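You operate a simulated robot arm through the tools that you are given. There is no shell and no other tool.

You run a simulated robot arm. Do the job below in one go: nothing can be reset, and whatever is moved stays where it is left.

JOB
Nest the three tubs by size in the middle island drawer, shut it. Where these are worked on the way, their far stop is far enough and under half their travel is too little: middle island drawer.
Where things are to end (x, y in the base frame): large purple tub within 60 mm of [950, 170].

Only the result counts: the job must be done as asked and must still hold three seconds after the hand-in. Knocking over, shifting, dropping, spilling or breaking anything else fails it.

ROBOT AND FRAMES
A 6-joint arm with a two-finger gripper, fixed in place. Base frame: the origin is on the floor under the middle of its stand, x ahead of it, y to its left, z up. Lengths are in mm, angles in rad, forces in N, time in s.
It reaches about 1298 mm from its shoulder. Its first joint turns from -2.601 to 2.601 rad. Payload 1.57 kg.
The tool frame sits at the grasp point between the pads (the TCP): z along the fingers, y along the line on which they close. The tips reach 21 mm beyond it. The gripper opens to 70 mm; its body begins 50 mm behind the TCP.
Orientation is that of the tool frame in the base frame, as a unit quaternion [w, x, y, z]. With the fingers straight down and closing along the base's y, the tool's x points along the base's -x, its y along +y and its z along -z.

CONTROLS
- The arm moves only by the tool step_arm. Its argument "rows" is a list of rows, each a list of 7 numbers: the finger opening in mm, from 0 to 70, then the shift along the tool's x, y, z in mm, then the turn, a rotation vector about the tool's x, y, z in rad. In form: [[grip, dx, dy, dz, rx, ry, rz], ...]. A call has 1 to 20 rows; each row is the pose to reach, as a shift and turn from the pose commanded when the call began, along the tool's axes at that moment. A row lasts 0.2 s, in which the tool goes at most 50 mm and 0.15 rad; a call with a longer step from one row to the next is refused whole, and so is a gripper value outside its range. A pose out of reach is approached as far as the arm can. The call stops where the force on the tool passes 40 N (or 10 N more than at its start, if that is more) or the arm is blocked; 0.2 s more then pass. The fingers move at their own pace (about 64.8 mm/s each) and stop on an object; they squeeze with about 30 N. The grip force told is the motor's: it shows also when the fingers shut on nothing. Time passes only in rows, and 0.2 s behind the last, so rows that repeat a pose let the fingers close. It gives the time, the measured TCP pose, the force on the tool (base axes), the opening and the grip force at its end, in the units of the frame above (readings bear some noise), with the torque about the TCP (base axes, N m) and any sound that the robot's microphone picked up, and new pictures: "show" is both (left out), scene, wrist or none.
- Cameras (640 x 400 px; columns grow to the right, rows downward): "scene" is fixed at [226.3, -493.8, 1502.9]; the picture's right is [0.66, -0.75, 0.00], its down [-0.35, -0.30, -0.89] and it looks along [0.67, 0.58, -0.46] (base axes); focal length 318 px, centre (320, 200). "wrist" rides on the gripper at [79, 4, -81] in the tool frame; the picture's right is [-0.05, 1.00, 0.00], its down [-0.67, -0.04, -0.74] and it looks along [-0.74, -0.04, 0.67] (tool axes); focal length 256 px, centre (320, 200). There is no depth. A picture from a camera that has moved, and an enlarged one, comes with that camera's place and axes in the base frame and with its lens. The place of the scene camera against the robot may be out by one fixed shift of up to 12 mm in any direction.
- lift_body(by): slides the trunk up (or, below 0, down) by that many mm; the arm rides with it, the base frame stays. It gives what a move gives, with no picture.
- inspect(camera, box): a new picture of the part [left, top, right, bottom] of that camera's present view, enlarged. No time passes.
- hand_in(): hands the job in; it is judged then, once.

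Places have to be worked out from the pictures, the camera data and where the tool is seen. Open the gripper and draw the arm clear of the work before you hand the job in, unless the task says otherwise.

The tools are called after ">>>" as a command line: name --pt "numbers of a row" for each row, then --argument value for the rest, lists and objects as JSON in quotes. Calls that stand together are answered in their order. step_arm: Moves the arm, as the interface text tells. Its arguments: {"type":"object","properties":{"rows":{"type":"array","items":{"type":"array","items":{"type":"number"}}},"show":{"type":"string","enum":["both","scene","wrist","none"]}},"required":["rows"]} The other tools are called the same way: lift_body (by) moves the trunk up or down; inspect (camera, box) takes an enlarged picture of a part of a camera's view; hand_in () hands the job in.

At the start:

```text
clock: 0.0
eef_pos: [639.6, 415.0, 1274.0]
ee_rot: [0.0, 0.0, 1.0, 0.0]
wrist_force: [0.9, 0.3, -0.2]
ft_torque: [0.02, 0.01, 0.01]
finger_gap: 69.9
gripper_force: 0.1
trunk travel left (down, up): [-957.0, 13.0]
```

scene: 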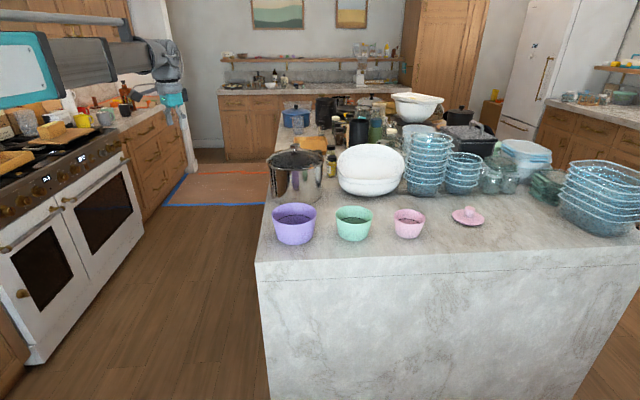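
wrist: 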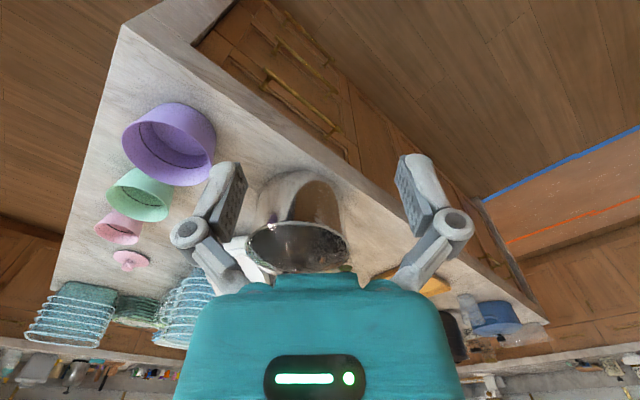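

I'll start by enlarging the tubs and the drawer side of the island in both cameras to judge places and sizes.

>>> inspect --camera "scene" --box '[250, 140, 500, 290]'

>>> inspect --camera "wrist" --box '[180, 0, 500, 200]'

>>> inspect --camera "wrist" --box '[40, 80, 300, 290]'

```text
2.56 times, centred on (375, 215) of scene
camera zoom: at [226.3, -493.8, 1502.9], right [0.66, -0.75, 0.0], down [-0.35, -0.3, -0.89], along [0.67, 0.58, -0.46], focal length 814 px, centre (179, 162)
```

zoom: 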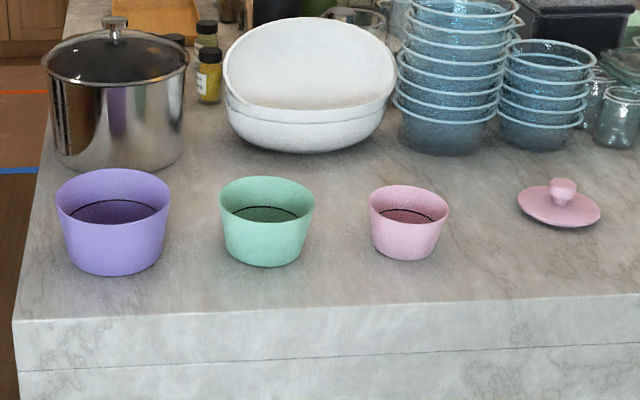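

```text
2.00 times, centred on (340, 100) of wrist
camera zoom: at [562.1, 420.2, 1356.3], right [0.05, 1.0, 0.0], down [0.67, -0.04, 0.74], along [0.74, -0.04, -0.67], focal length 512 px, centre (280, 400)
```

zoom: 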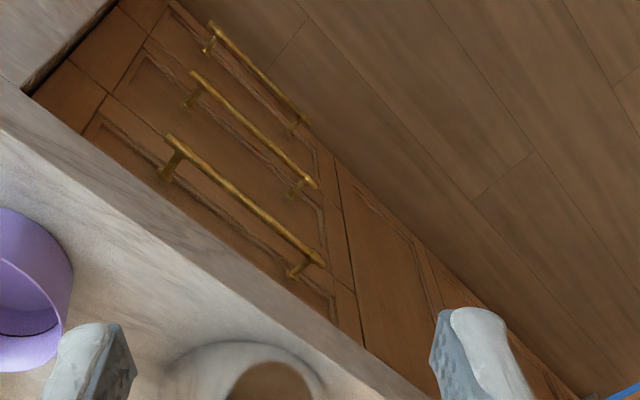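

```text
1.90 times, centred on (170, 185) of wrist
camera zoom: at [562.1, 420.2, 1356.3], right [0.05, 1.0, 0.0], down [0.67, -0.04, 0.74], along [0.74, -0.04, -0.67], focal length 488 px, centre (606, 229)
```

zoom: 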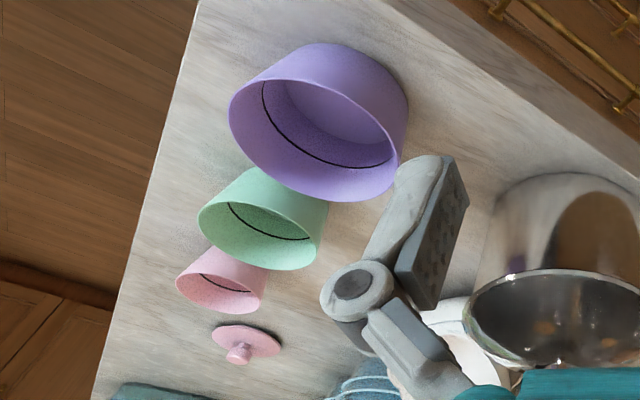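

The drawers are a stack of three on the island's left side, which runs at 45° to the base. The middle handle is near (877, 368, 505). First I turn the gripper at its present height so the fingers point at the drawer faces and close vertically.

>>> step_arm --pt "70 0 0 0 0.1235 -0.0512 -0.0512" --pt "70 0 0 0 0.247 -0.1023 -0.1023" --pt "70 0 0 0 0.3705 -0.1535 -0.1535" --pt "70 0 0 0 0.494 -0.2047 -0.2047" --pt "70 0 0 0 0.6175 -0.2558 -0.2558" --pt "70 0 0 0 0.741 -0.307 -0.307" --pt "70 0 0 0 0.8645 -0.3582 -0.3582" --pt "70 0 0 0 0.988 -0.4093 -0.4093" --pt "70 0 0 0 1.1115 -0.4605 -0.4605" --pt "70 0 0 0 1.235 -0.5117 -0.5117" --pt "70 0 0 0 1.3585 -0.5628 -0.5628" --pt "70 0 0 0 1.482 -0.614 -0.614"

```text
clock: 2.6
eef_pos: [637.5, 410.8, 1461.8]
ee_rot: [-0.271, 0.272, -0.653, 0.653]
wrist_force: [-0.6, -0.4, 0.3]
ft_torque: [-0.01, -0.03, 0.04]
finger_gap: 69.7
gripper_force: 0.1
out of reach, approached as far as the arm can: row 2, 3, 4, 5, 6, 7, 8, 9, 10, 11, 12
trunk travel left (down, up): [-957.0, 13.0]
camera wrist: at [524.6, 411.7, 1457.5], right [0.04, 0.04, -1.0], down [-0.06, 1.0, 0.03], along [1.0, 0.06, 0.04], focal length 256 px, centre (320, 200)
```

scene: 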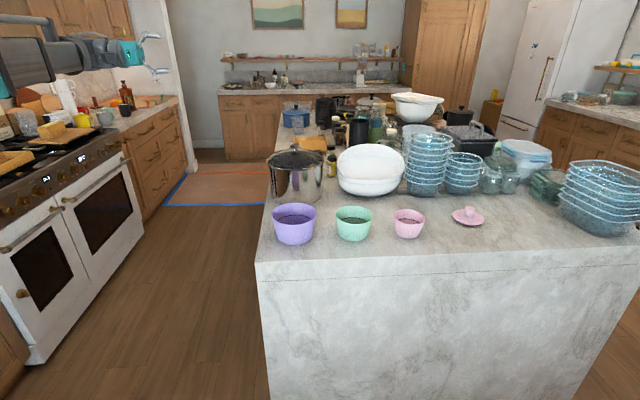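
wrist: 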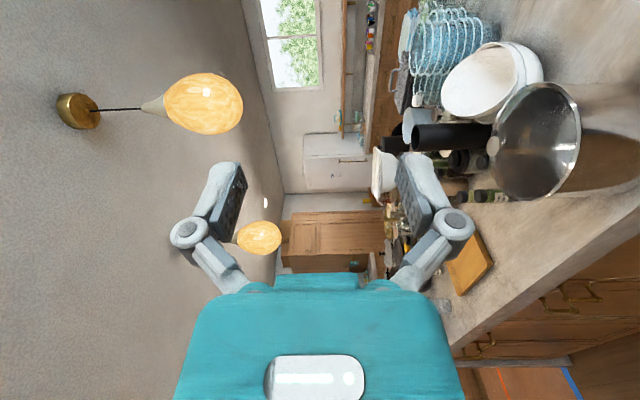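

The turn is reached, but the hand ended at z=1462 rather than 1274, so the arm is limited in how low it goes at this trunk height. I test a small downward shift to learn that limit before lowering the trunk.

>>> step_arm --pt "70 0 30 0 0 0 0" --pt "70 0 60 0 0 0 0" --pt "70 0 60 0 0 0 0" --show "none"

>>> lift_body --by -500

```text
clock: 3.4
eef_pos: [638.5, 412.2, 1461.3]
ee_rot: [0.27, -0.27, 0.654, -0.653]
wrist_force: [0.1, -0.2, 0.5]
ft_torque: [-0.02, -0.02, 0.0]
finger_gap: 70.1
gripper_force: 0.1
out of reach, approached as far as the arm can: row 1, 2, 3
trunk travel left (down, up): [-957.0, 13.0]
```

```text
refused: -500 is not a number from -400 to 400
```

The arm will not go lower at this trunk height, so the trunk must come down. It moves at most 400 mm at a time, and the path beside the island is clear.

>>> lift_body --by -400

```text
clock: 7.2
eef_pos: [638.3, 410.9, 1061.6]
ee_rot: [0.27, -0.271, 0.654, -0.653]
wrist_force: [-0.2, -0.1, -0.9]
ft_torque: [0.04, -0.02, 0.01]
finger_gap: 69.8
gripper_force: 0.2
trunk travel left (down, up): [-557.0, 413.0]
```

The hand rode down with the trunk to z=1062. Now I test a small move along the tool axes and look at the drawers from here.

>>> step_arm --pt "70 0 0 0 0 0 0" --pt "70 0 30 0 0 0 0"

```text
clock: 7.8
eef_pos: [637.7, 411.8, 1061.9]
ee_rot: [0.27, -0.271, 0.653, -0.653]
wrist_force: [-0.4, -0.5, -0.2]
ft_torque: [0.03, 0.0, -0.03]
finger_gap: 70.0
gripper_force: 0.0
out of reach, approached as far as the arm can: row 2
trunk travel left (down, up): [-557.0, 413.0]
camera wrist: at [525.8, 413.1, 1056.9], right [0.04, 0.04, -1.0], down [-0.06, 1.0, 0.04], along [1.0, 0.05, 0.04], focal length 256 px, centre (320, 200)
```

scene: 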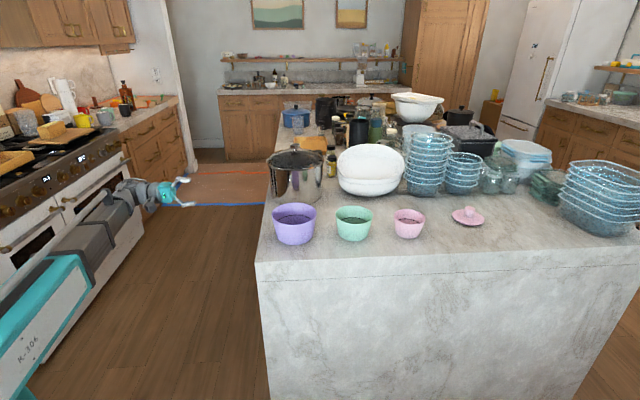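
wrist: 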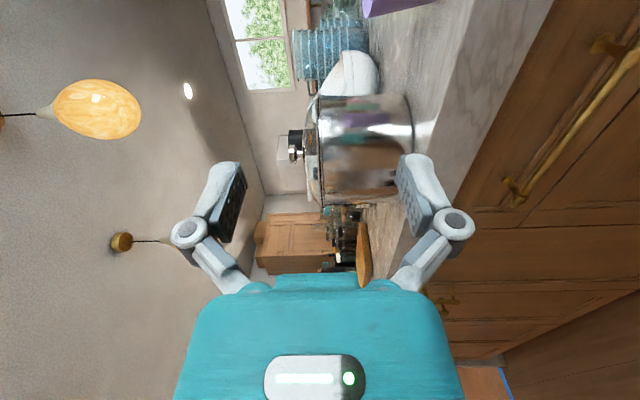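

The arm refuses to go lower even by 30 mm in this posture, so I enlarge the picture of the arm to see how its links lie.

>>> inspect --camera "scene" --box '[0, 150, 240, 400]'

>>> step_arm --pt "70 0 -20 0 0 0 0" --pt "70 0 -40 0 0 0 0" --show "none"

```text
1.60 times, centred on (120, 275) of scene
camera zoom: at [226.3, -493.8, 1502.9], right [0.66, -0.75, 0.0], down [-0.35, -0.3, -0.89], along [0.67, 0.58, -0.46], focal length 509 px, centre (640, 80)
```

zoom: 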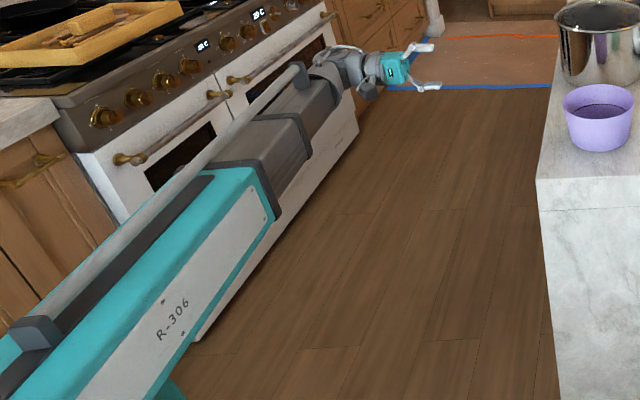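

```text
clock: 8.4
eef_pos: [638.5, 412.2, 1061.1]
ee_rot: [0.271, -0.271, 0.654, -0.653]
wrist_force: [-0.3, -0.6, 0.0]
ft_torque: [0.01, 0.02, 0.03]
finger_gap: 69.8
gripper_force: 0.0
out of reach, approached as far as the arm can: row 1, 2
trunk travel left (down, up): [-557.0, 413.0]
```

The arm is a level telescoping boom: pan, extension and wrist only, so height comes from the trunk lift. I lower the trunk another 400 mm and look at the middle handle.

>>> lift_body --by -400

>>> step_arm --pt "70 0 0 0 0 0 0"

```text
clock: 12.3
eef_pos: [638.4, 411.1, 662.1]
ee_rot: [0.271, -0.271, 0.654, -0.652]
wrist_force: [0.2, 0.3, 0.1]
ft_torque: [0.0, 0.01, -0.01]
finger_gap: 70.0
gripper_force: 0.0
trunk travel left (down, up): [-157.0, 813.0]
```

```text
clock: 12.7
eef_pos: [636.9, 412.5, 661.4]
ee_rot: [0.27, -0.271, 0.654, -0.653]
wrist_force: [-1.4, 0.4, 0.6]
ft_torque: [0.03, -0.02, 0.0]
finger_gap: 69.9
gripper_force: 0.0
trunk travel left (down, up): [-157.0, 813.0]
camera wrist: at [525.8, 413.1, 656.9], right [0.04, 0.04, -1.0], down [-0.06, 1.0, 0.04], along [1.0, 0.05, 0.04], focal length 256 px, centre (320, 200)
```

scene: 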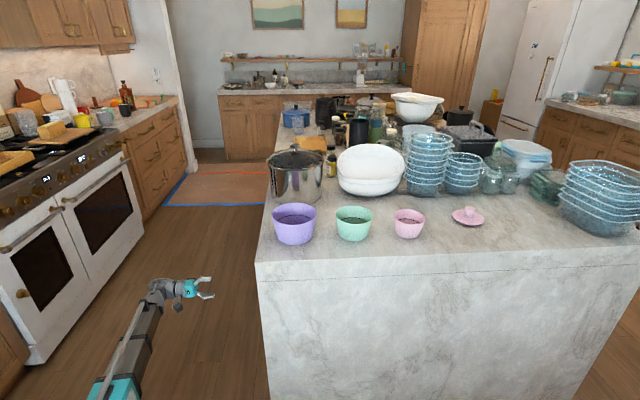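
wrist: 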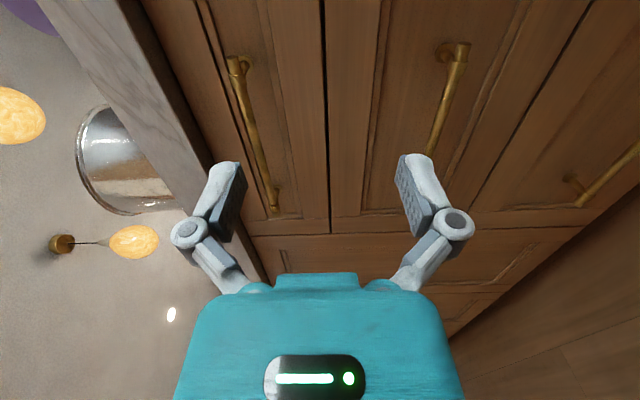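

The middle bar works out at about u=768–990 along the face, n≈-357, z≈525. I lower the trunk to handle height, keeping well clear of the face, and look again.

>>> lift_body --by -136

>>> step_arm --pt "70 -30 0 0 0 0 0" --pt "70 -60 0 0 0 0 0" --pt "70 -60 0 0 0 0 0"

```text
clock: 14.3
eef_pos: [639.0, 411.5, 525.1]
ee_rot: [0.27, -0.271, 0.654, -0.653]
wrist_force: [0.3, -0.3, -0.4]
ft_torque: [0.0, 0.01, 0.0]
finger_gap: 70.0
gripper_force: 0.1
trunk travel left (down, up): [-21.0, 949.0]
```

```text
clock: 15.1
eef_pos: [679.2, 455.3, 525.6]
ee_rot: [0.27, -0.271, 0.654, -0.653]
wrist_force: [0.7, -0.1, -0.3]
ft_torque: [0.02, 0.0, 0.02]
finger_gap: 69.9
gripper_force: 0.0
trunk travel left (down, up): [-21.0, 949.0]
camera wrist: at [567.1, 456.6, 520.9], right [0.04, 0.04, -1.0], down [-0.06, 1.0, 0.04], along [1.0, 0.05, 0.04], focal length 256 px, centre (320, 200)
```

scene: 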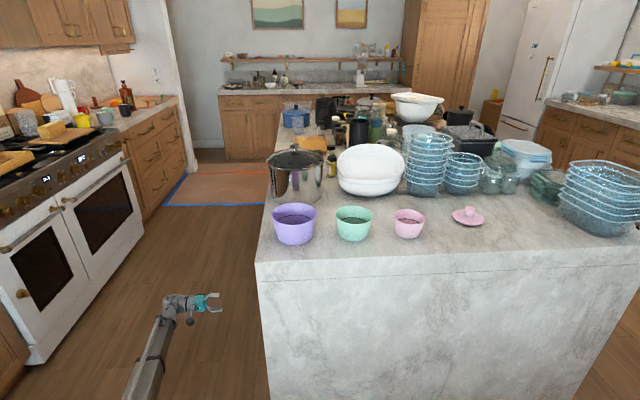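
wrist: 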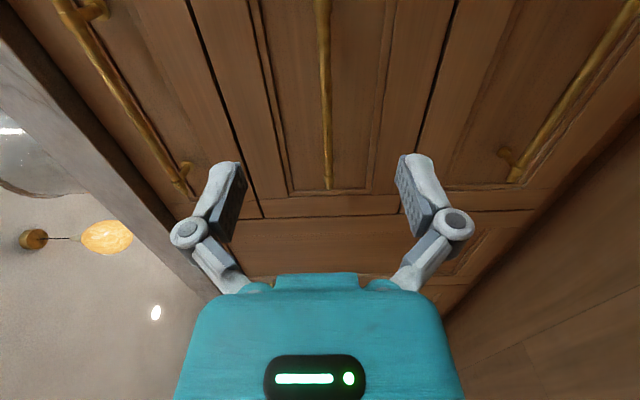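

The bar runs level with the fingers, at z≈522.5 and between u=768 and 995. I drop 3 mm, shift to the bar's middle and come in to about 45 mm short of it.

>>> lift_body --by -3

>>> step_arm --pt "70 -40 0 0 0 0 0" --pt "70 -78 0 0 0 0 0" --pt "70 -78 0 40 0 0 0" --pt "70 -78 0 80 0 0 0" --pt "70 -78 0 120 0 0 0" --pt "70 -78 0 150 0 0 0" --pt "70 -78 0 150 0 0 0"

```text
clock: 15.6
eef_pos: [680.3, 455.5, 523.0]
ee_rot: [0.27, -0.271, 0.654, -0.653]
wrist_force: [0.2, 0.1, 0.0]
ft_torque: [0.0, -0.02, 0.01]
finger_gap: 70.0
gripper_force: 0.2
trunk travel left (down, up): [-18.0, 952.0]
```

```text
clock: 17.2
eef_pos: [842.5, 403.1, 523.1]
ee_rot: [0.271, -0.27, 0.654, -0.653]
wrist_force: [0.0, -0.2, 0.0]
ft_torque: [-0.02, 0.03, -0.01]
finger_gap: 70.3
gripper_force: 0.0
trunk travel left (down, up): [-18.0, 952.0]
camera wrist: at [729.7, 405.4, 517.9], right [0.04, 0.04, -1.0], down [-0.06, 1.0, 0.04], along [1.0, 0.05, 0.04], focal length 256 px, centre (320, 200)
```

scene: 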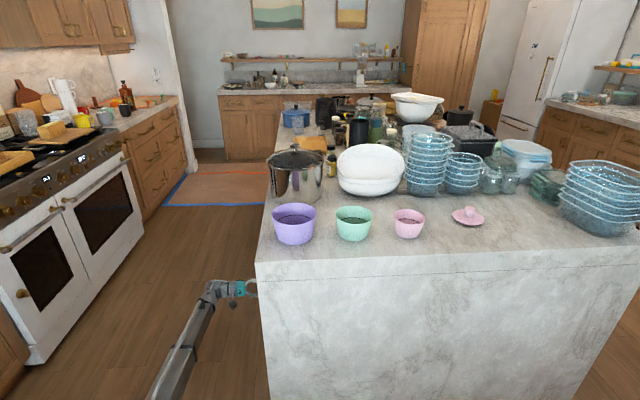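
wrist: 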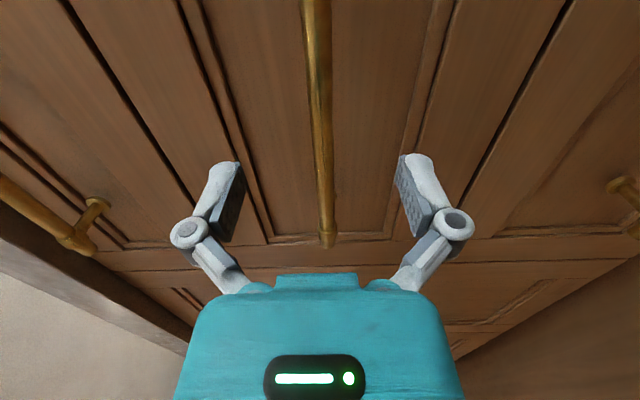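

The bar sits midway between the fingers at z≈522, about 45 mm ahead. I advance 42 mm and close on it.

>>> step_arm --pt "70 0 0 20 0 0 0" --pt "70 0 0 35 0 0 0" --pt "70 0 0 42 0 0 0" --pt "70 0 0 42 0 0 0" --pt "30 0 0 42 0 0 0" --pt "0 0 0 42 0 0 0" --pt "0 0 0 42 0 0 0" --pt "0 0 0 42 0 0 0" --pt "0 0 0 42 0 0 0"

```text
clock: 19.2
eef_pos: [870.1, 375.0, 521.5]
ee_rot: [0.27, -0.272, 0.654, -0.652]
wrist_force: [-5.3, 0.5, -8.9]
ft_torque: [0.06, 0.03, -0.01]
finger_gap: 12.5
gripper_force: 31.9
trunk travel left (down, up): [-18.0, 952.0]
camera wrist: at [758.0, 376.5, 517.1], right [0.04, 0.04, -1.0], down [-0.06, 1.0, 0.04], along [1.0, 0.05, 0.04], focal length 256 px, centre (320, 200)
```

scene: 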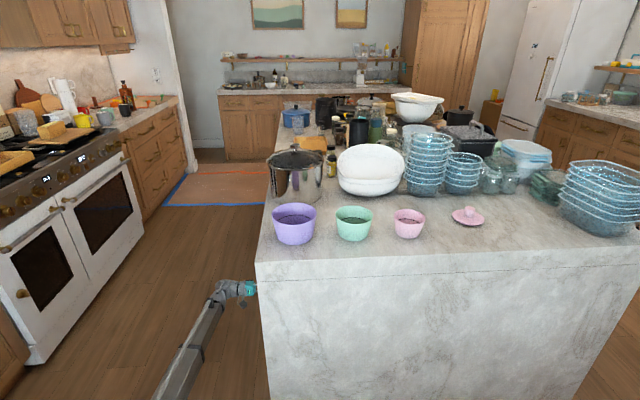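
wrist: 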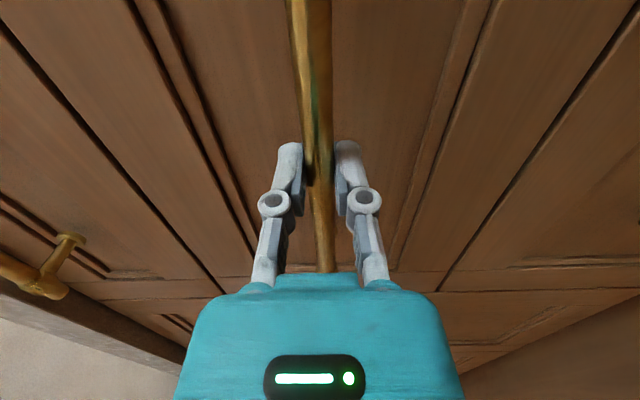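

The fingers hold the bar (12.5 mm gap, 32 N). I now pull straight out along the drawer's normal.

>>> step_arm --pt "0 0 0 -10 0 0 0" --pt "0 0 0 -25 0 0 0" --pt "0 0 0 -45 0 0 0" --pt "0 0 0 -65 0 0 0" --pt "0 0 0 -85 0 0 0" --pt "0 0 0 -105 0 0 0" --pt "0 0 0 -125 0 0 0" --pt "0 0 0 -145 0 0 0" --pt "0 0 0 -165 0 0 0" --pt "0 0 0 -185 0 0 0" --pt "0 0 0 -200 0 0 0"

```text
clock: 21.6
eef_pos: [730.0, 515.1, 521.9]
ee_rot: [0.27, -0.272, 0.653, -0.653]
wrist_force: [-5.5, -2.3, -14.6]
ft_torque: [0.07, 0.06, -0.53]
finger_gap: 12.2
gripper_force: 32.0
trunk travel left (down, up): [-18.0, 952.0]
camera wrist: at [617.2, 517.2, 517.0], right [0.04, 0.04, -1.0], down [-0.06, 1.0, 0.04], along [1.0, 0.06, 0.04], focal length 256 px, centre (320, 200)
```

scene: 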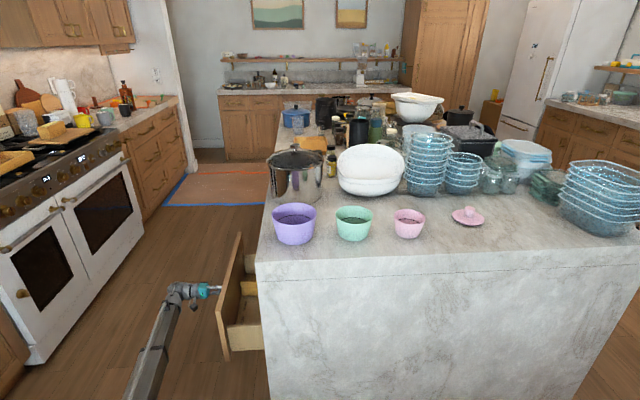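
wrist: 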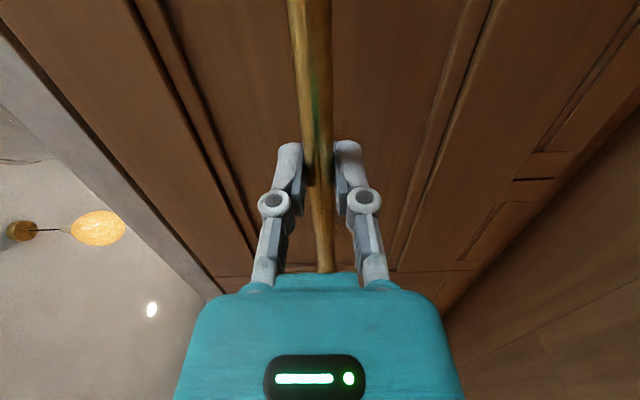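

The drawer is coming out well, now 198 mm open. I keep pulling gently toward its far stop.

>>> step_arm --pt "0 0 0 -15 0 0 0" --pt "0 0 0 -30 0 0 0" --pt "0 0 0 -45 0 0 0" --pt "0 0 0 -60 0 0 0" --pt "0 0 0 -75 0 0 0" --pt "0 0 0 -90 0 0 0" --pt "0 0 0 -105 0 0 0" --pt "0 0 0 -120 0 0 0" --pt "0 0 0 -135 0 0 0" --pt "0 0 0 -150 0 0 0" --pt "0 0 0 -165 0 0 0" --pt "0 0 0 -180 0 0 0" --pt "0 0 0 -195 0 0 0" --pt "0 0 0 -210 0 0 0"

```text
clock: 24.6
eef_pos: [579.5, 665.0, 522.0]
ee_rot: [0.271, -0.271, 0.653, -0.653]
wrist_force: [2.1, 4.8, -13.7]
ft_torque: [0.08, 0.09, 0.11]
finger_gap: 12.4
gripper_force: 32.1
trunk travel left (down, up): [-18.0, 952.0]
camera wrist: at [467.4, 667.0, 516.9], right [0.04, 0.04, -1.0], down [-0.06, 1.0, 0.03], along [1.0, 0.06, 0.04], focal length 256 px, centre (320, 200)
```

scene: 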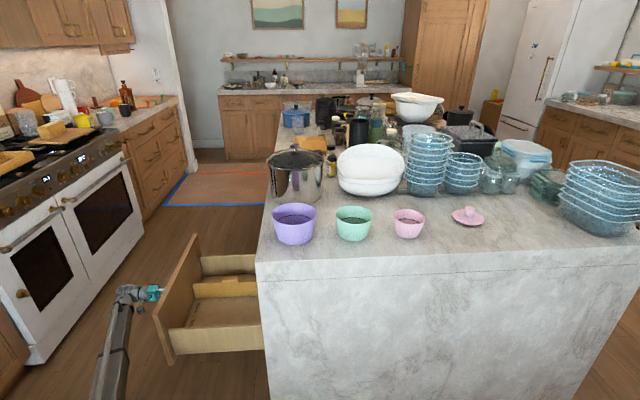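
wrist: 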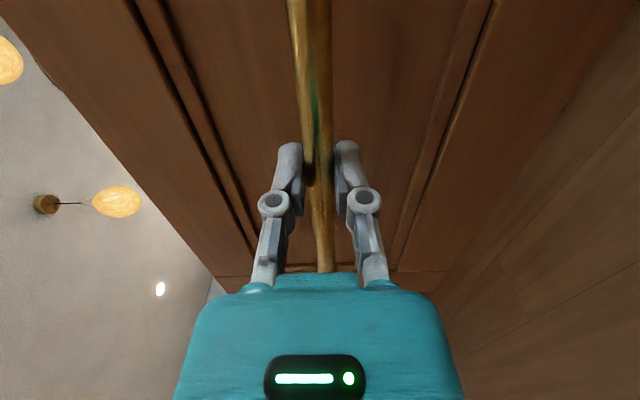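

The drawer is now 410 mm out and shows a divider running front to back inside. I enlarge it to read the interior.

>>> inspect --camera "scene" --box '[140, 220, 290, 370]'

```text
2.67 times, centred on (215, 295) of scene
camera zoom: at [226.3, -493.8, 1502.9], right [0.66, -0.75, 0.0], down [-0.35, -0.3, -0.89], along [0.67, 0.58, -0.46], focal length 848 px, centre (600, -53)
```

zoom: 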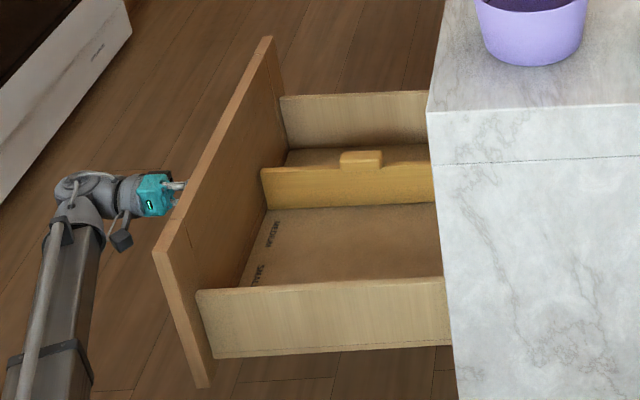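

There seems to be writing on the drawer floor, so I enlarge that further.

>>> inspect --camera "scene" --box '[190, 285, 270, 335]'

>>> inspect --camera "scene" --box '[195, 250, 270, 300]'

```text
8.00 times, centred on (230, 310) of scene
camera zoom: at [226.3, -493.8, 1502.9], right [0.66, -0.75, 0.0], down [-0.35, -0.3, -0.89], along [0.67, 0.58, -0.46], focal length 2545 px, centre (1040, -680)
```

zoom: 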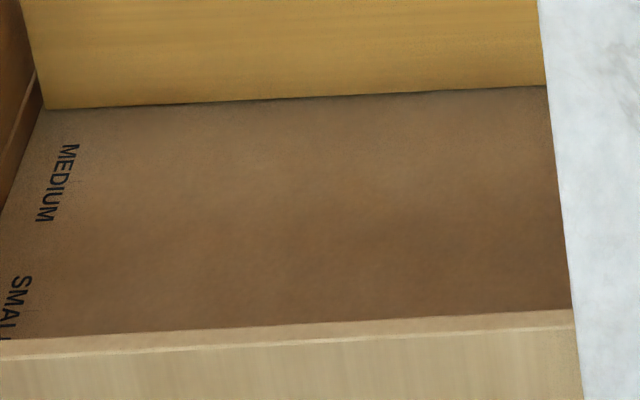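

```text
8.00 times, centred on (232, 275) of scene
camera zoom: at [226.3, -493.8, 1502.9], right [0.66, -0.75, 0.0], down [-0.35, -0.3, -0.89], along [0.67, 0.58, -0.46], focal length 2545 px, centre (1020, -400)
```

zoom: 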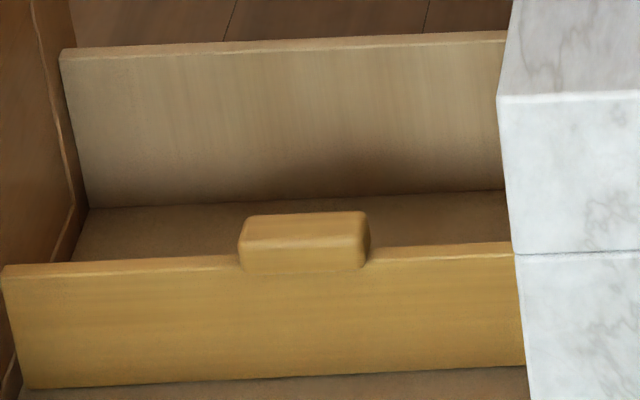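

The labels SMALL and MEDIUM lie on the floor of the near compartment, where the target spot is, and that compartment is empty and wide enough. I pull on gently toward the stop for more room.

>>> step_arm --pt "0 0 0 -10 0 0 0" --pt "0 0 0 -20 0 0 0" --pt "0 0 0 -30 0 0 0" --pt "0 0 0 -40 0 0 0" --pt "0 0 0 -50 0 0 0" --pt "0 0 0 -60 0 0 0" --pt "0 0 0 -70 0 0 0" --pt "0 0 0 -80 0 0 0" --pt "0 0 0 -90 0 0 0" --pt "0 0 0 -100 0 0 0" --show "scene"

```text
clock: 26.4
eef_pos: [530.3, 715.7, 520.3]
ee_rot: [0.267, -0.269, 0.656, -0.653]
wrist_force: [7.0, -3.0, -10.1]
ft_torque: [0.15, 0.08, -0.04]
finger_gap: 12.2
gripper_force: 32.1
trunk travel left (down, up): [-18.0, 952.0]
stopped in row 9: the force on the tool passed its limit at 68 N (the readings are from after the stop); the commanded pose is now the measured one
```

scene: 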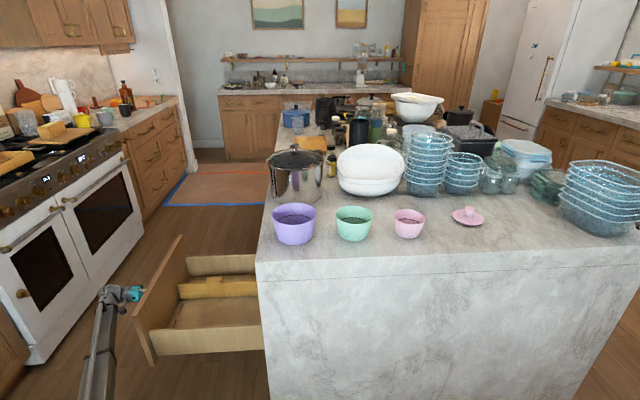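

The far stop is reached: the hand moved from n=-350 to n=131, so the drawer is about 480 mm open. I release the bar and back off outward, then look into the drawer.

>>> step_arm --pt "40 0 0 0 0 0 0" --pt "70 0 0 0 0 0 0" --pt "70 0 0 0 0 0 0" --pt "70 0 0 -25 0 0 0" --pt "70 0 0 -50 0 0 0" --pt "70 0 0 -75 0 0 0" --pt "70 0 0 -75 0 0 0"

>>> inspect --camera "scene" --box '[120, 230, 280, 370]'

```text
clock: 28.0
eef_pos: [490.6, 765.4, 521.9]
ee_rot: [0.276, -0.276, 0.651, -0.651]
wrist_force: [0.4, -0.2, 0.3]
ft_torque: [-0.02, 0.02, 0.01]
finger_gap: 70.2
gripper_force: 0.0
out of reach, approached as far as the arm can: row 6, 7
trunk travel left (down, up): [-18.0, 952.0]
camera wrist: at [378.0, 764.4, 517.9], right [0.04, 0.04, -1.0], down [-0.07, 1.0, 0.04], along [1.0, 0.07, 0.04], focal length 256 px, centre (320, 200)
```

scene: 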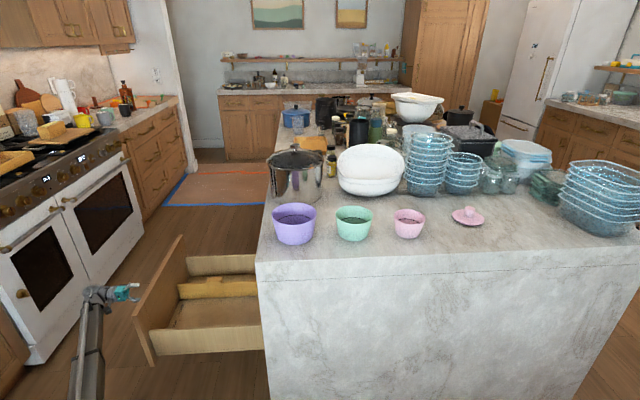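
wrist: 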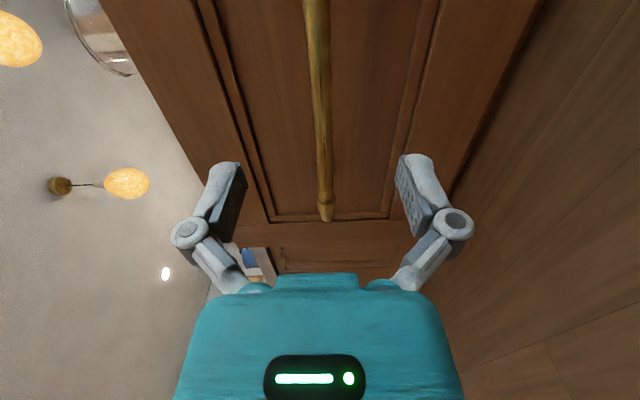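

```text
2.86 times, centred on (200, 300) of scene
camera zoom: at [226.3, -493.8, 1502.9], right [0.66, -0.75, 0.0], down [-0.35, -0.3, -0.89], along [0.67, 0.58, -0.46], focal length 909 px, centre (663, -86)
```

zoom: 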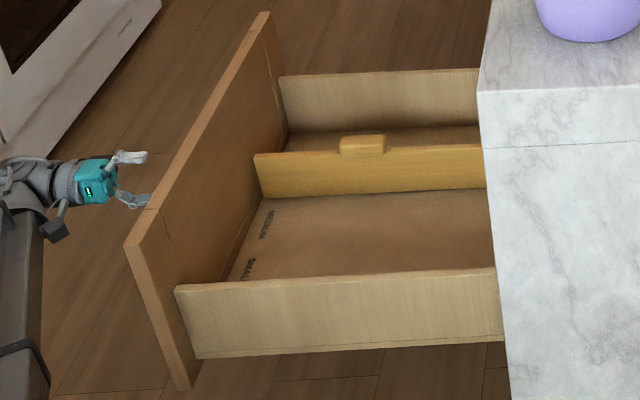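

The drawer is fully open and the hand is clear of the bar. I raise the trunk, then swing the fingers to point down over the drawer to view its inside from above.

>>> lift_body --by 400

>>> lift_body --by 100

>>> step_arm --pt "70 17 24.5 28.7 -0.1309 0 0" --pt "70 35 48.7 57.3 -0.2618 0 0" --pt "70 52 71.9 86 -0.3927 0 0" --pt "70 69 94 114.7 -0.5236 0 0" --pt "70 87 114.4 143.3 -0.6545 0 0" --pt "70 104 132.9 172 -0.7854 0 0" --pt "70 121 149.1 200.7 -0.9163 0 0" --pt "70 139 162.8 229.3 -1.0472 0 0" --pt "70 156 173.7 258 -1.1781 0 0" --pt "70 173 181.6 286.7 -1.309 0 0" --pt "70 191 186.4 315.3 -1.4399 0 0" --pt "70 208 188 344 -1.5708 0 0"

```text
clock: 31.9
eef_pos: [491.2, 764.0, 921.9]
ee_rot: [-0.275, 0.276, -0.651, 0.651]
wrist_force: [-0.3, -0.1, 0.0]
ft_torque: [-0.02, 0.02, 0.01]
finger_gap: 70.0
gripper_force: 0.1
trunk travel left (down, up): [-418.0, 552.0]
```

```text
clock: 33.2
eef_pos: [489.4, 763.7, 1022.5]
ee_rot: [0.275, -0.276, 0.651, -0.651]
wrist_force: [-0.1, -0.3, -0.8]
ft_torque: [0.0, -0.02, 0.0]
finger_gap: 70.0
gripper_force: 0.0
trunk travel left (down, up): [-518.0, 452.0]
```

```text
clock: 35.8
eef_pos: [593.2, 375.3, 836.9]
ee_rot: [-0.001, -0.39, 0.921, 0.002]
wrist_force: [-0.2, -0.3, 0.3]
ft_torque: [-0.01, 0.0, 0.01]
finger_gap: 69.7
gripper_force: 0.1
out of reach, approached as far as the arm can: row 8
trunk travel left (down, up): [-518.0, 452.0]
camera wrist: at [536.3, 321.5, 917.3], right [-0.68, 0.73, 0.0], down [0.49, 0.45, 0.74], along [0.54, 0.51, -0.67], focal length 256 px, centre (320, 200)
```

scene: 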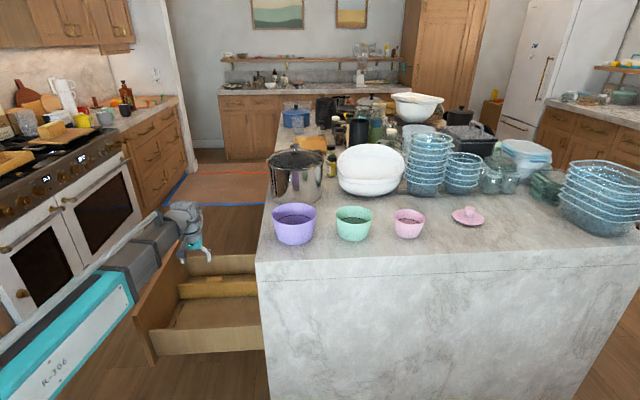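
wrist: 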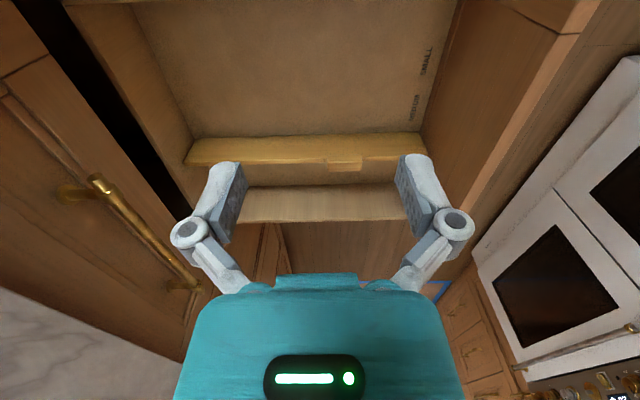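

The drawer interior is clear: front inner face at n≈70, divider at u≈940 and floor near z=403. With the drawer 481 mm open, the target spot is now near (610, 510). I raise the trunk and move over to view the purple tub up close.

>>> lift_body --by 250

>>> step_arm --pt "70 10.6 -41 0 0 0 0.004" --pt "70 21 -83 0 0 0 0.008" --pt "70 32 -125 0 0 0 0.012" --pt "70 42 -167 0 0 0 0.0157" --pt "70 53 -209 0 0 0 0.0157" --pt "70 64 -250 0 0 0 0.0157" --pt "70 74 -292 0 0 0 0.0157" --pt "70 85 -334 0 0 0 0.0157" --pt "70 85 -334 0 0 0 0.0157"

```text
clock: 38.4
eef_pos: [593.1, 375.6, 1086.0]
ee_rot: [0.0, -0.39, 0.921, 0.0]
wrist_force: [-0.3, 1.1, 0.9]
ft_torque: [-0.03, -0.01, -0.02]
finger_gap: 70.0
gripper_force: 0.0
trunk travel left (down, up): [-768.0, 202.0]
```

```text
clock: 40.4
eef_pos: [775.1, 80.6, 1086.5]
ee_rot: [-0.001, -0.383, 0.924, 0.001]
wrist_force: [-0.7, 0.1, -0.1]
ft_torque: [0.0, 0.0, 0.02]
finger_gap: 70.1
gripper_force: 0.0
trunk travel left (down, up): [-768.0, 202.0]
camera wrist: at [716.5, 28.5, 1167.3], right [-0.67, 0.74, 0.0], down [0.5, 0.45, 0.74], along [0.55, 0.5, -0.67], focal length 256 px, centre (320, 200)
```

scene: 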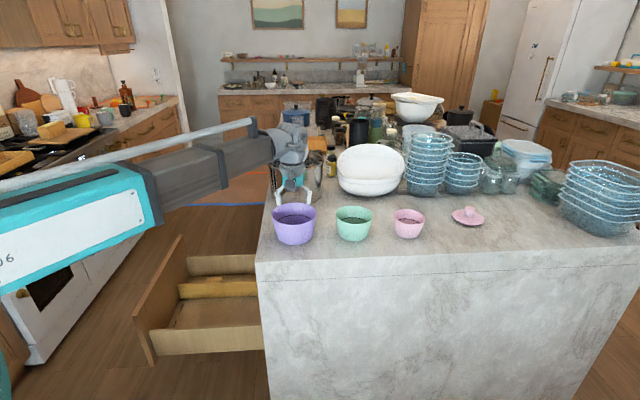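
wrist: 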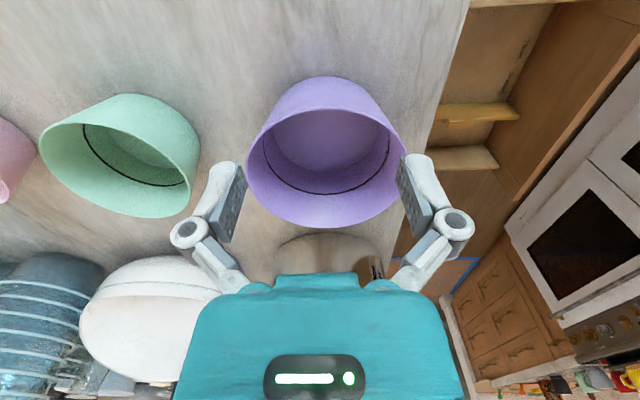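

The purple tub is in full view. I enlarge it to fix its rim and base.

>>> inspect --camera "wrist" --box '[200, 60, 450, 240]'

>>> inspect --camera "wrist" --box '[0, 80, 220, 230]'

```text
2.22 times, centred on (325, 150) of wrist
camera zoom: at [716.5, 28.5, 1167.3], right [-0.67, 0.74, 0.0], down [0.5, 0.45, 0.74], along [0.55, 0.5, -0.67], focal length 569 px, centre (309, 311)
```

zoom: 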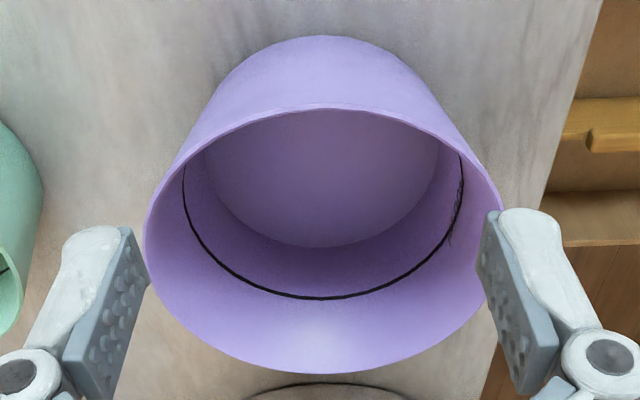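

```text
2.67 times, centred on (110, 155) of wrist
camera zoom: at [716.5, 28.5, 1167.3], right [-0.67, 0.74, 0.0], down [0.5, 0.45, 0.74], along [0.55, 0.5, -0.67], focal length 683 px, centre (880, 320)
```

zoom: 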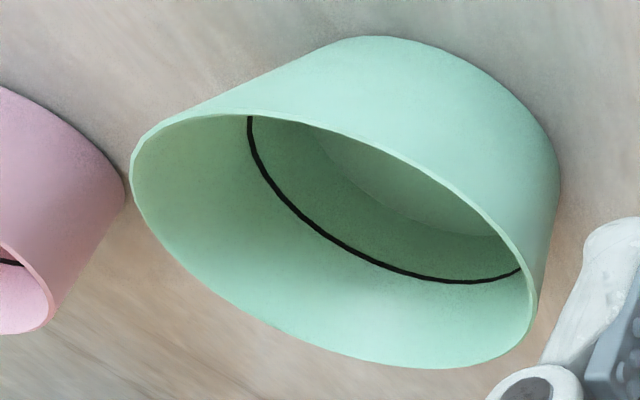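

The purple tub's centre is near u=683, n=-488 (base 828, 138), with rim radius ≈69, rim height ≈1003 and walls flaring about 0.14 rad. I'll grip the rim on its -n side, so I tilt to match the wall and move above that rim point with the fingers 44 mm apart.

>>> step_arm --pt "60 -20 -16 0 -0.035 0 0" --pt "50 -39 -32 -0.5 -0.07 0 0" --pt "44 -58 -48 -1 -0.105 0 0" --pt "44 -78 -64.4 -1.8 -0.14 0 0" --pt "44 -78 -64.4 -1.8 -0.14 0 0" --pt "44 -78 -64.4 -1.8 -0.14 0 0"

```text
clock: 41.8
eef_pos: [872.9, 92.1, 1088.3]
ee_rot: [-0.027, -0.382, 0.921, 0.066]
wrist_force: [0.1, -0.7, 1.0]
ft_torque: [0.02, 0.01, 0.0]
finger_gap: 44.2
gripper_force: 0.0
trunk travel left (down, up): [-768.0, 202.0]
camera wrist: at [824.4, 30.9, 1168.9], right [-0.66, 0.74, 0.14], down [0.57, 0.37, 0.73], along [0.49, 0.56, -0.67], focal length 256 px, centre (320, 200)
```

scene: 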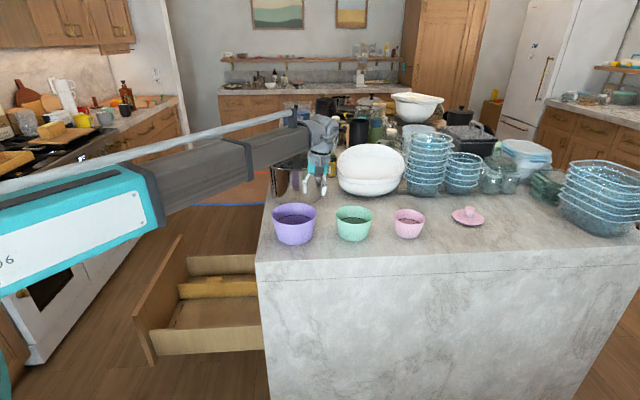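
wrist: 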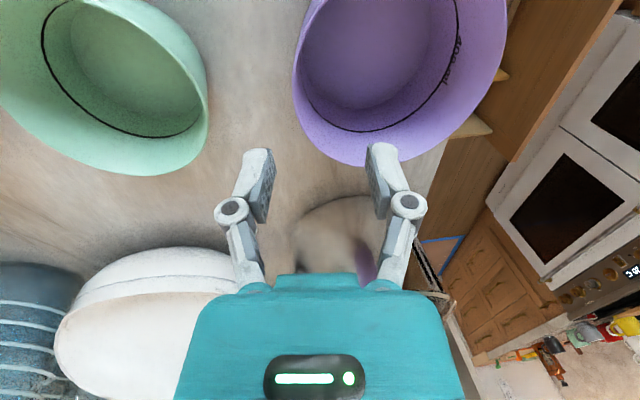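

The rim point is about 3 mm further out than the hand, so I shift by that and lower most of the way, checking before the fingers straddle the rim.

>>> step_arm --pt "44 0 -3.4 -0.5 0 0 0" --pt "44 0 -3.4 -0.5 0 0 0" --show "none"

>>> lift_body --by -50

>>> step_arm --pt "44 0 0 0 0 0 0"

```text
clock: 42.4
eef_pos: [876.7, 88.0, 1088.7]
ee_rot: [-0.027, -0.381, 0.922, 0.065]
wrist_force: [0.5, -0.6, 0.0]
ft_torque: [0.01, 0.01, -0.03]
finger_gap: 44.1
gripper_force: 0.1
trunk travel left (down, up): [-768.0, 202.0]
```

```text
clock: 43.3
eef_pos: [877.7, 89.4, 1038.4]
ee_rot: [-0.027, -0.382, 0.922, 0.066]
wrist_force: [0.5, -0.2, -0.7]
ft_torque: [0.02, 0.01, -0.01]
finger_gap: 43.9
gripper_force: 0.1
trunk travel left (down, up): [-718.0, 252.0]
```

```text
clock: 43.7
eef_pos: [876.9, 88.7, 1038.8]
ee_rot: [-0.028, -0.381, 0.922, 0.065]
wrist_force: [-0.3, 0.4, -0.7]
ft_torque: [0.02, 0.03, 0.01]
finger_gap: 43.7
gripper_force: 0.1
trunk travel left (down, up): [-718.0, 252.0]
camera wrist: at [827.1, 28.3, 1118.9], right [-0.66, 0.74, 0.14], down [0.57, 0.37, 0.73], along [0.49, 0.56, -0.67], focal length 256 px, centre (320, 200)
```

scene: 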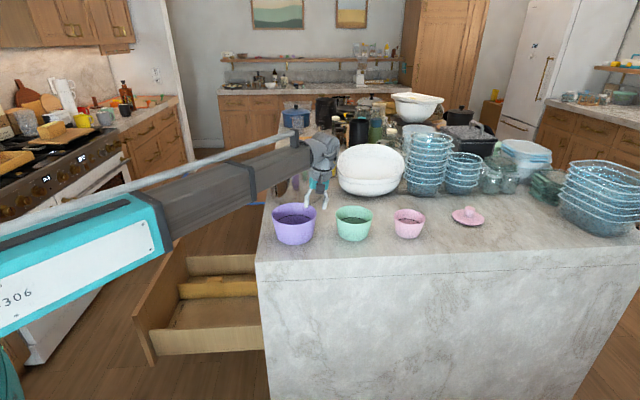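
wrist: 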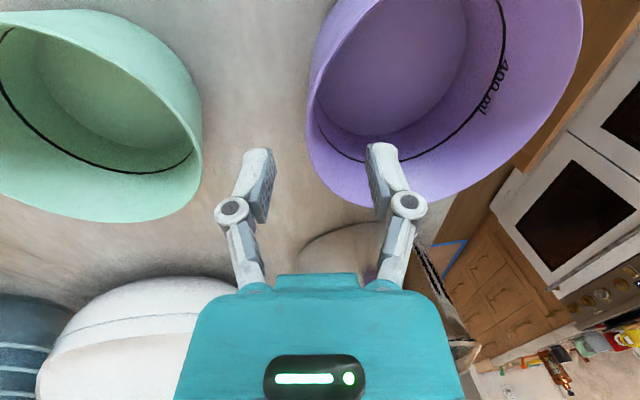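

The view confirms the rim wall is centred between the pads (it also shows a "400 ml" mark, so these are measuring tubs, empty). I lower the last 33 mm so the fingers straddle the wall.

>>> lift_body --by -33

>>> step_arm --pt "44 0 0 0 0 0 0"

>>> inspect --camera "wrist" --box '[200, 60, 440, 240]'

>>> inspect --camera "scene" --box '[250, 150, 390, 260]'

```text
clock: 44.5
eef_pos: [878.0, 89.5, 1004.3]
ee_rot: [-0.027, -0.382, 0.921, 0.065]
wrist_force: [0.2, -0.7, 0.4]
ft_torque: [-0.03, 0.02, -0.01]
finger_gap: 44.3
gripper_force: 0.1
trunk travel left (down, up): [-685.0, 285.0]
```

```text
clock: 44.9
eef_pos: [876.3, 90.2, 1004.7]
ee_rot: [-0.027, -0.382, 0.922, 0.065]
wrist_force: [0.4, 0.4, 0.4]
ft_torque: [0.01, 0.02, 0.0]
finger_gap: 44.1
gripper_force: 0.2
trunk travel left (down, up): [-685.0, 285.0]
camera wrist: at [827.1, 28.3, 1085.9], right [-0.66, 0.74, 0.14], down [0.57, 0.37, 0.73], along [0.49, 0.56, -0.67], focal length 256 px, centre (320, 200)
```

scene: 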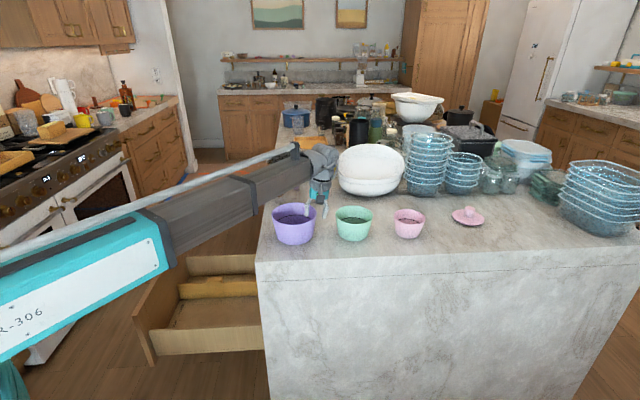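
wrist: 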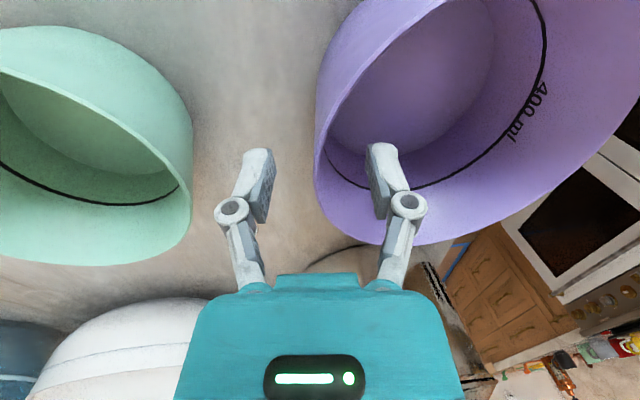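

```text
2.22 times, centred on (320, 150) of wrist
camera zoom: at [827.1, 28.3, 1085.9], right [-0.66, 0.74, 0.14], down [0.57, 0.37, 0.73], along [0.49, 0.56, -0.67], focal length 569 px, centre (320, 311)
```

zoom: 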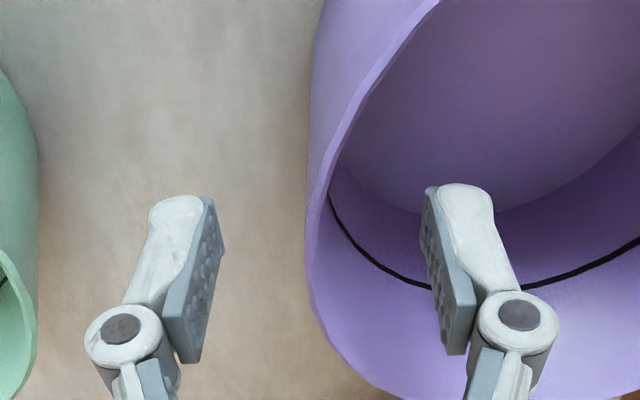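

```text
3.64 times, centred on (320, 205) of scene
camera zoom: at [226.3, -493.8, 1502.9], right [0.66, -0.75, 0.0], down [-0.35, -0.3, -0.89], along [0.67, 0.58, -0.46], focal length 1157 px, centre (320, 182)
```

zoom: 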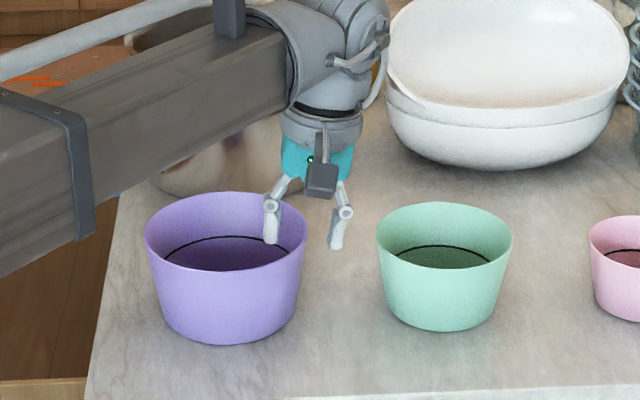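

The fingers straddle the rim with the wall centred, so I close on it.

>>> step_arm --pt "30 0 0 0 0 0 0" --pt "15 0 0 0 0 0 0" --pt "0 0 0 0 0 0 0" --pt "0 0 0 0 0 0 0" --pt "0 0 0 0 0 0 0" --pt "0 0 0 0 0 0 0"

>>> inspect --camera "scene" --box '[250, 150, 390, 260]'

```text
clock: 46.3
eef_pos: [877.6, 88.9, 1005.1]
ee_rot: [-0.028, -0.382, 0.922, 0.065]
wrist_force: [0.6, -0.2, 0.2]
ft_torque: [-0.02, 0.07, -0.08]
finger_gap: 5.8
gripper_force: 30.1
trunk travel left (down, up): [-685.0, 285.0]
camera wrist: at [827.1, 28.4, 1085.9], right [-0.66, 0.74, 0.14], down [0.57, 0.37, 0.73], along [0.49, 0.56, -0.67], focal length 256 px, centre (320, 200)
```

scene: 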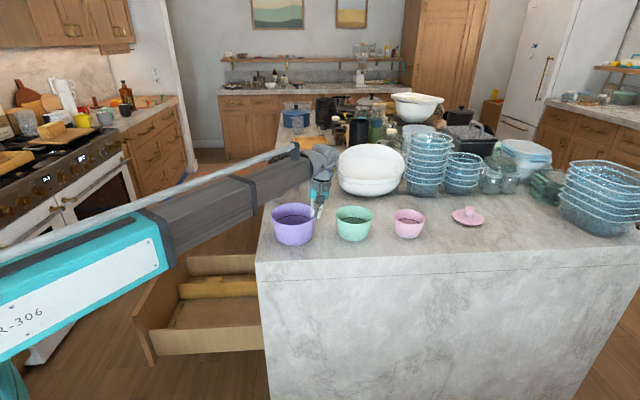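
wrist: 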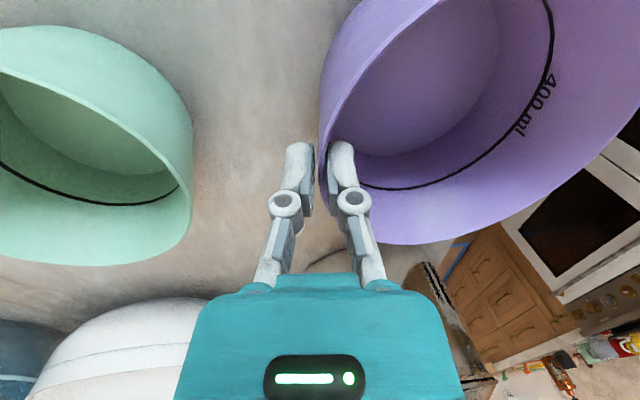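

```text
3.64 times, centred on (320, 205) of scene
camera zoom: at [226.3, -493.8, 1502.9], right [0.66, -0.75, 0.0], down [-0.35, -0.3, -0.89], along [0.67, 0.58, -0.46], focal length 1157 px, centre (320, 182)
```

zoom: 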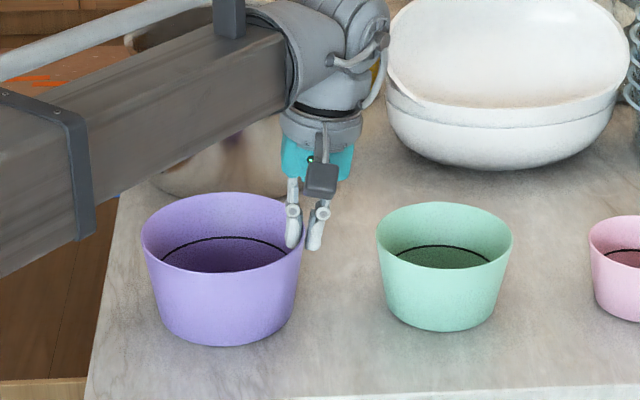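

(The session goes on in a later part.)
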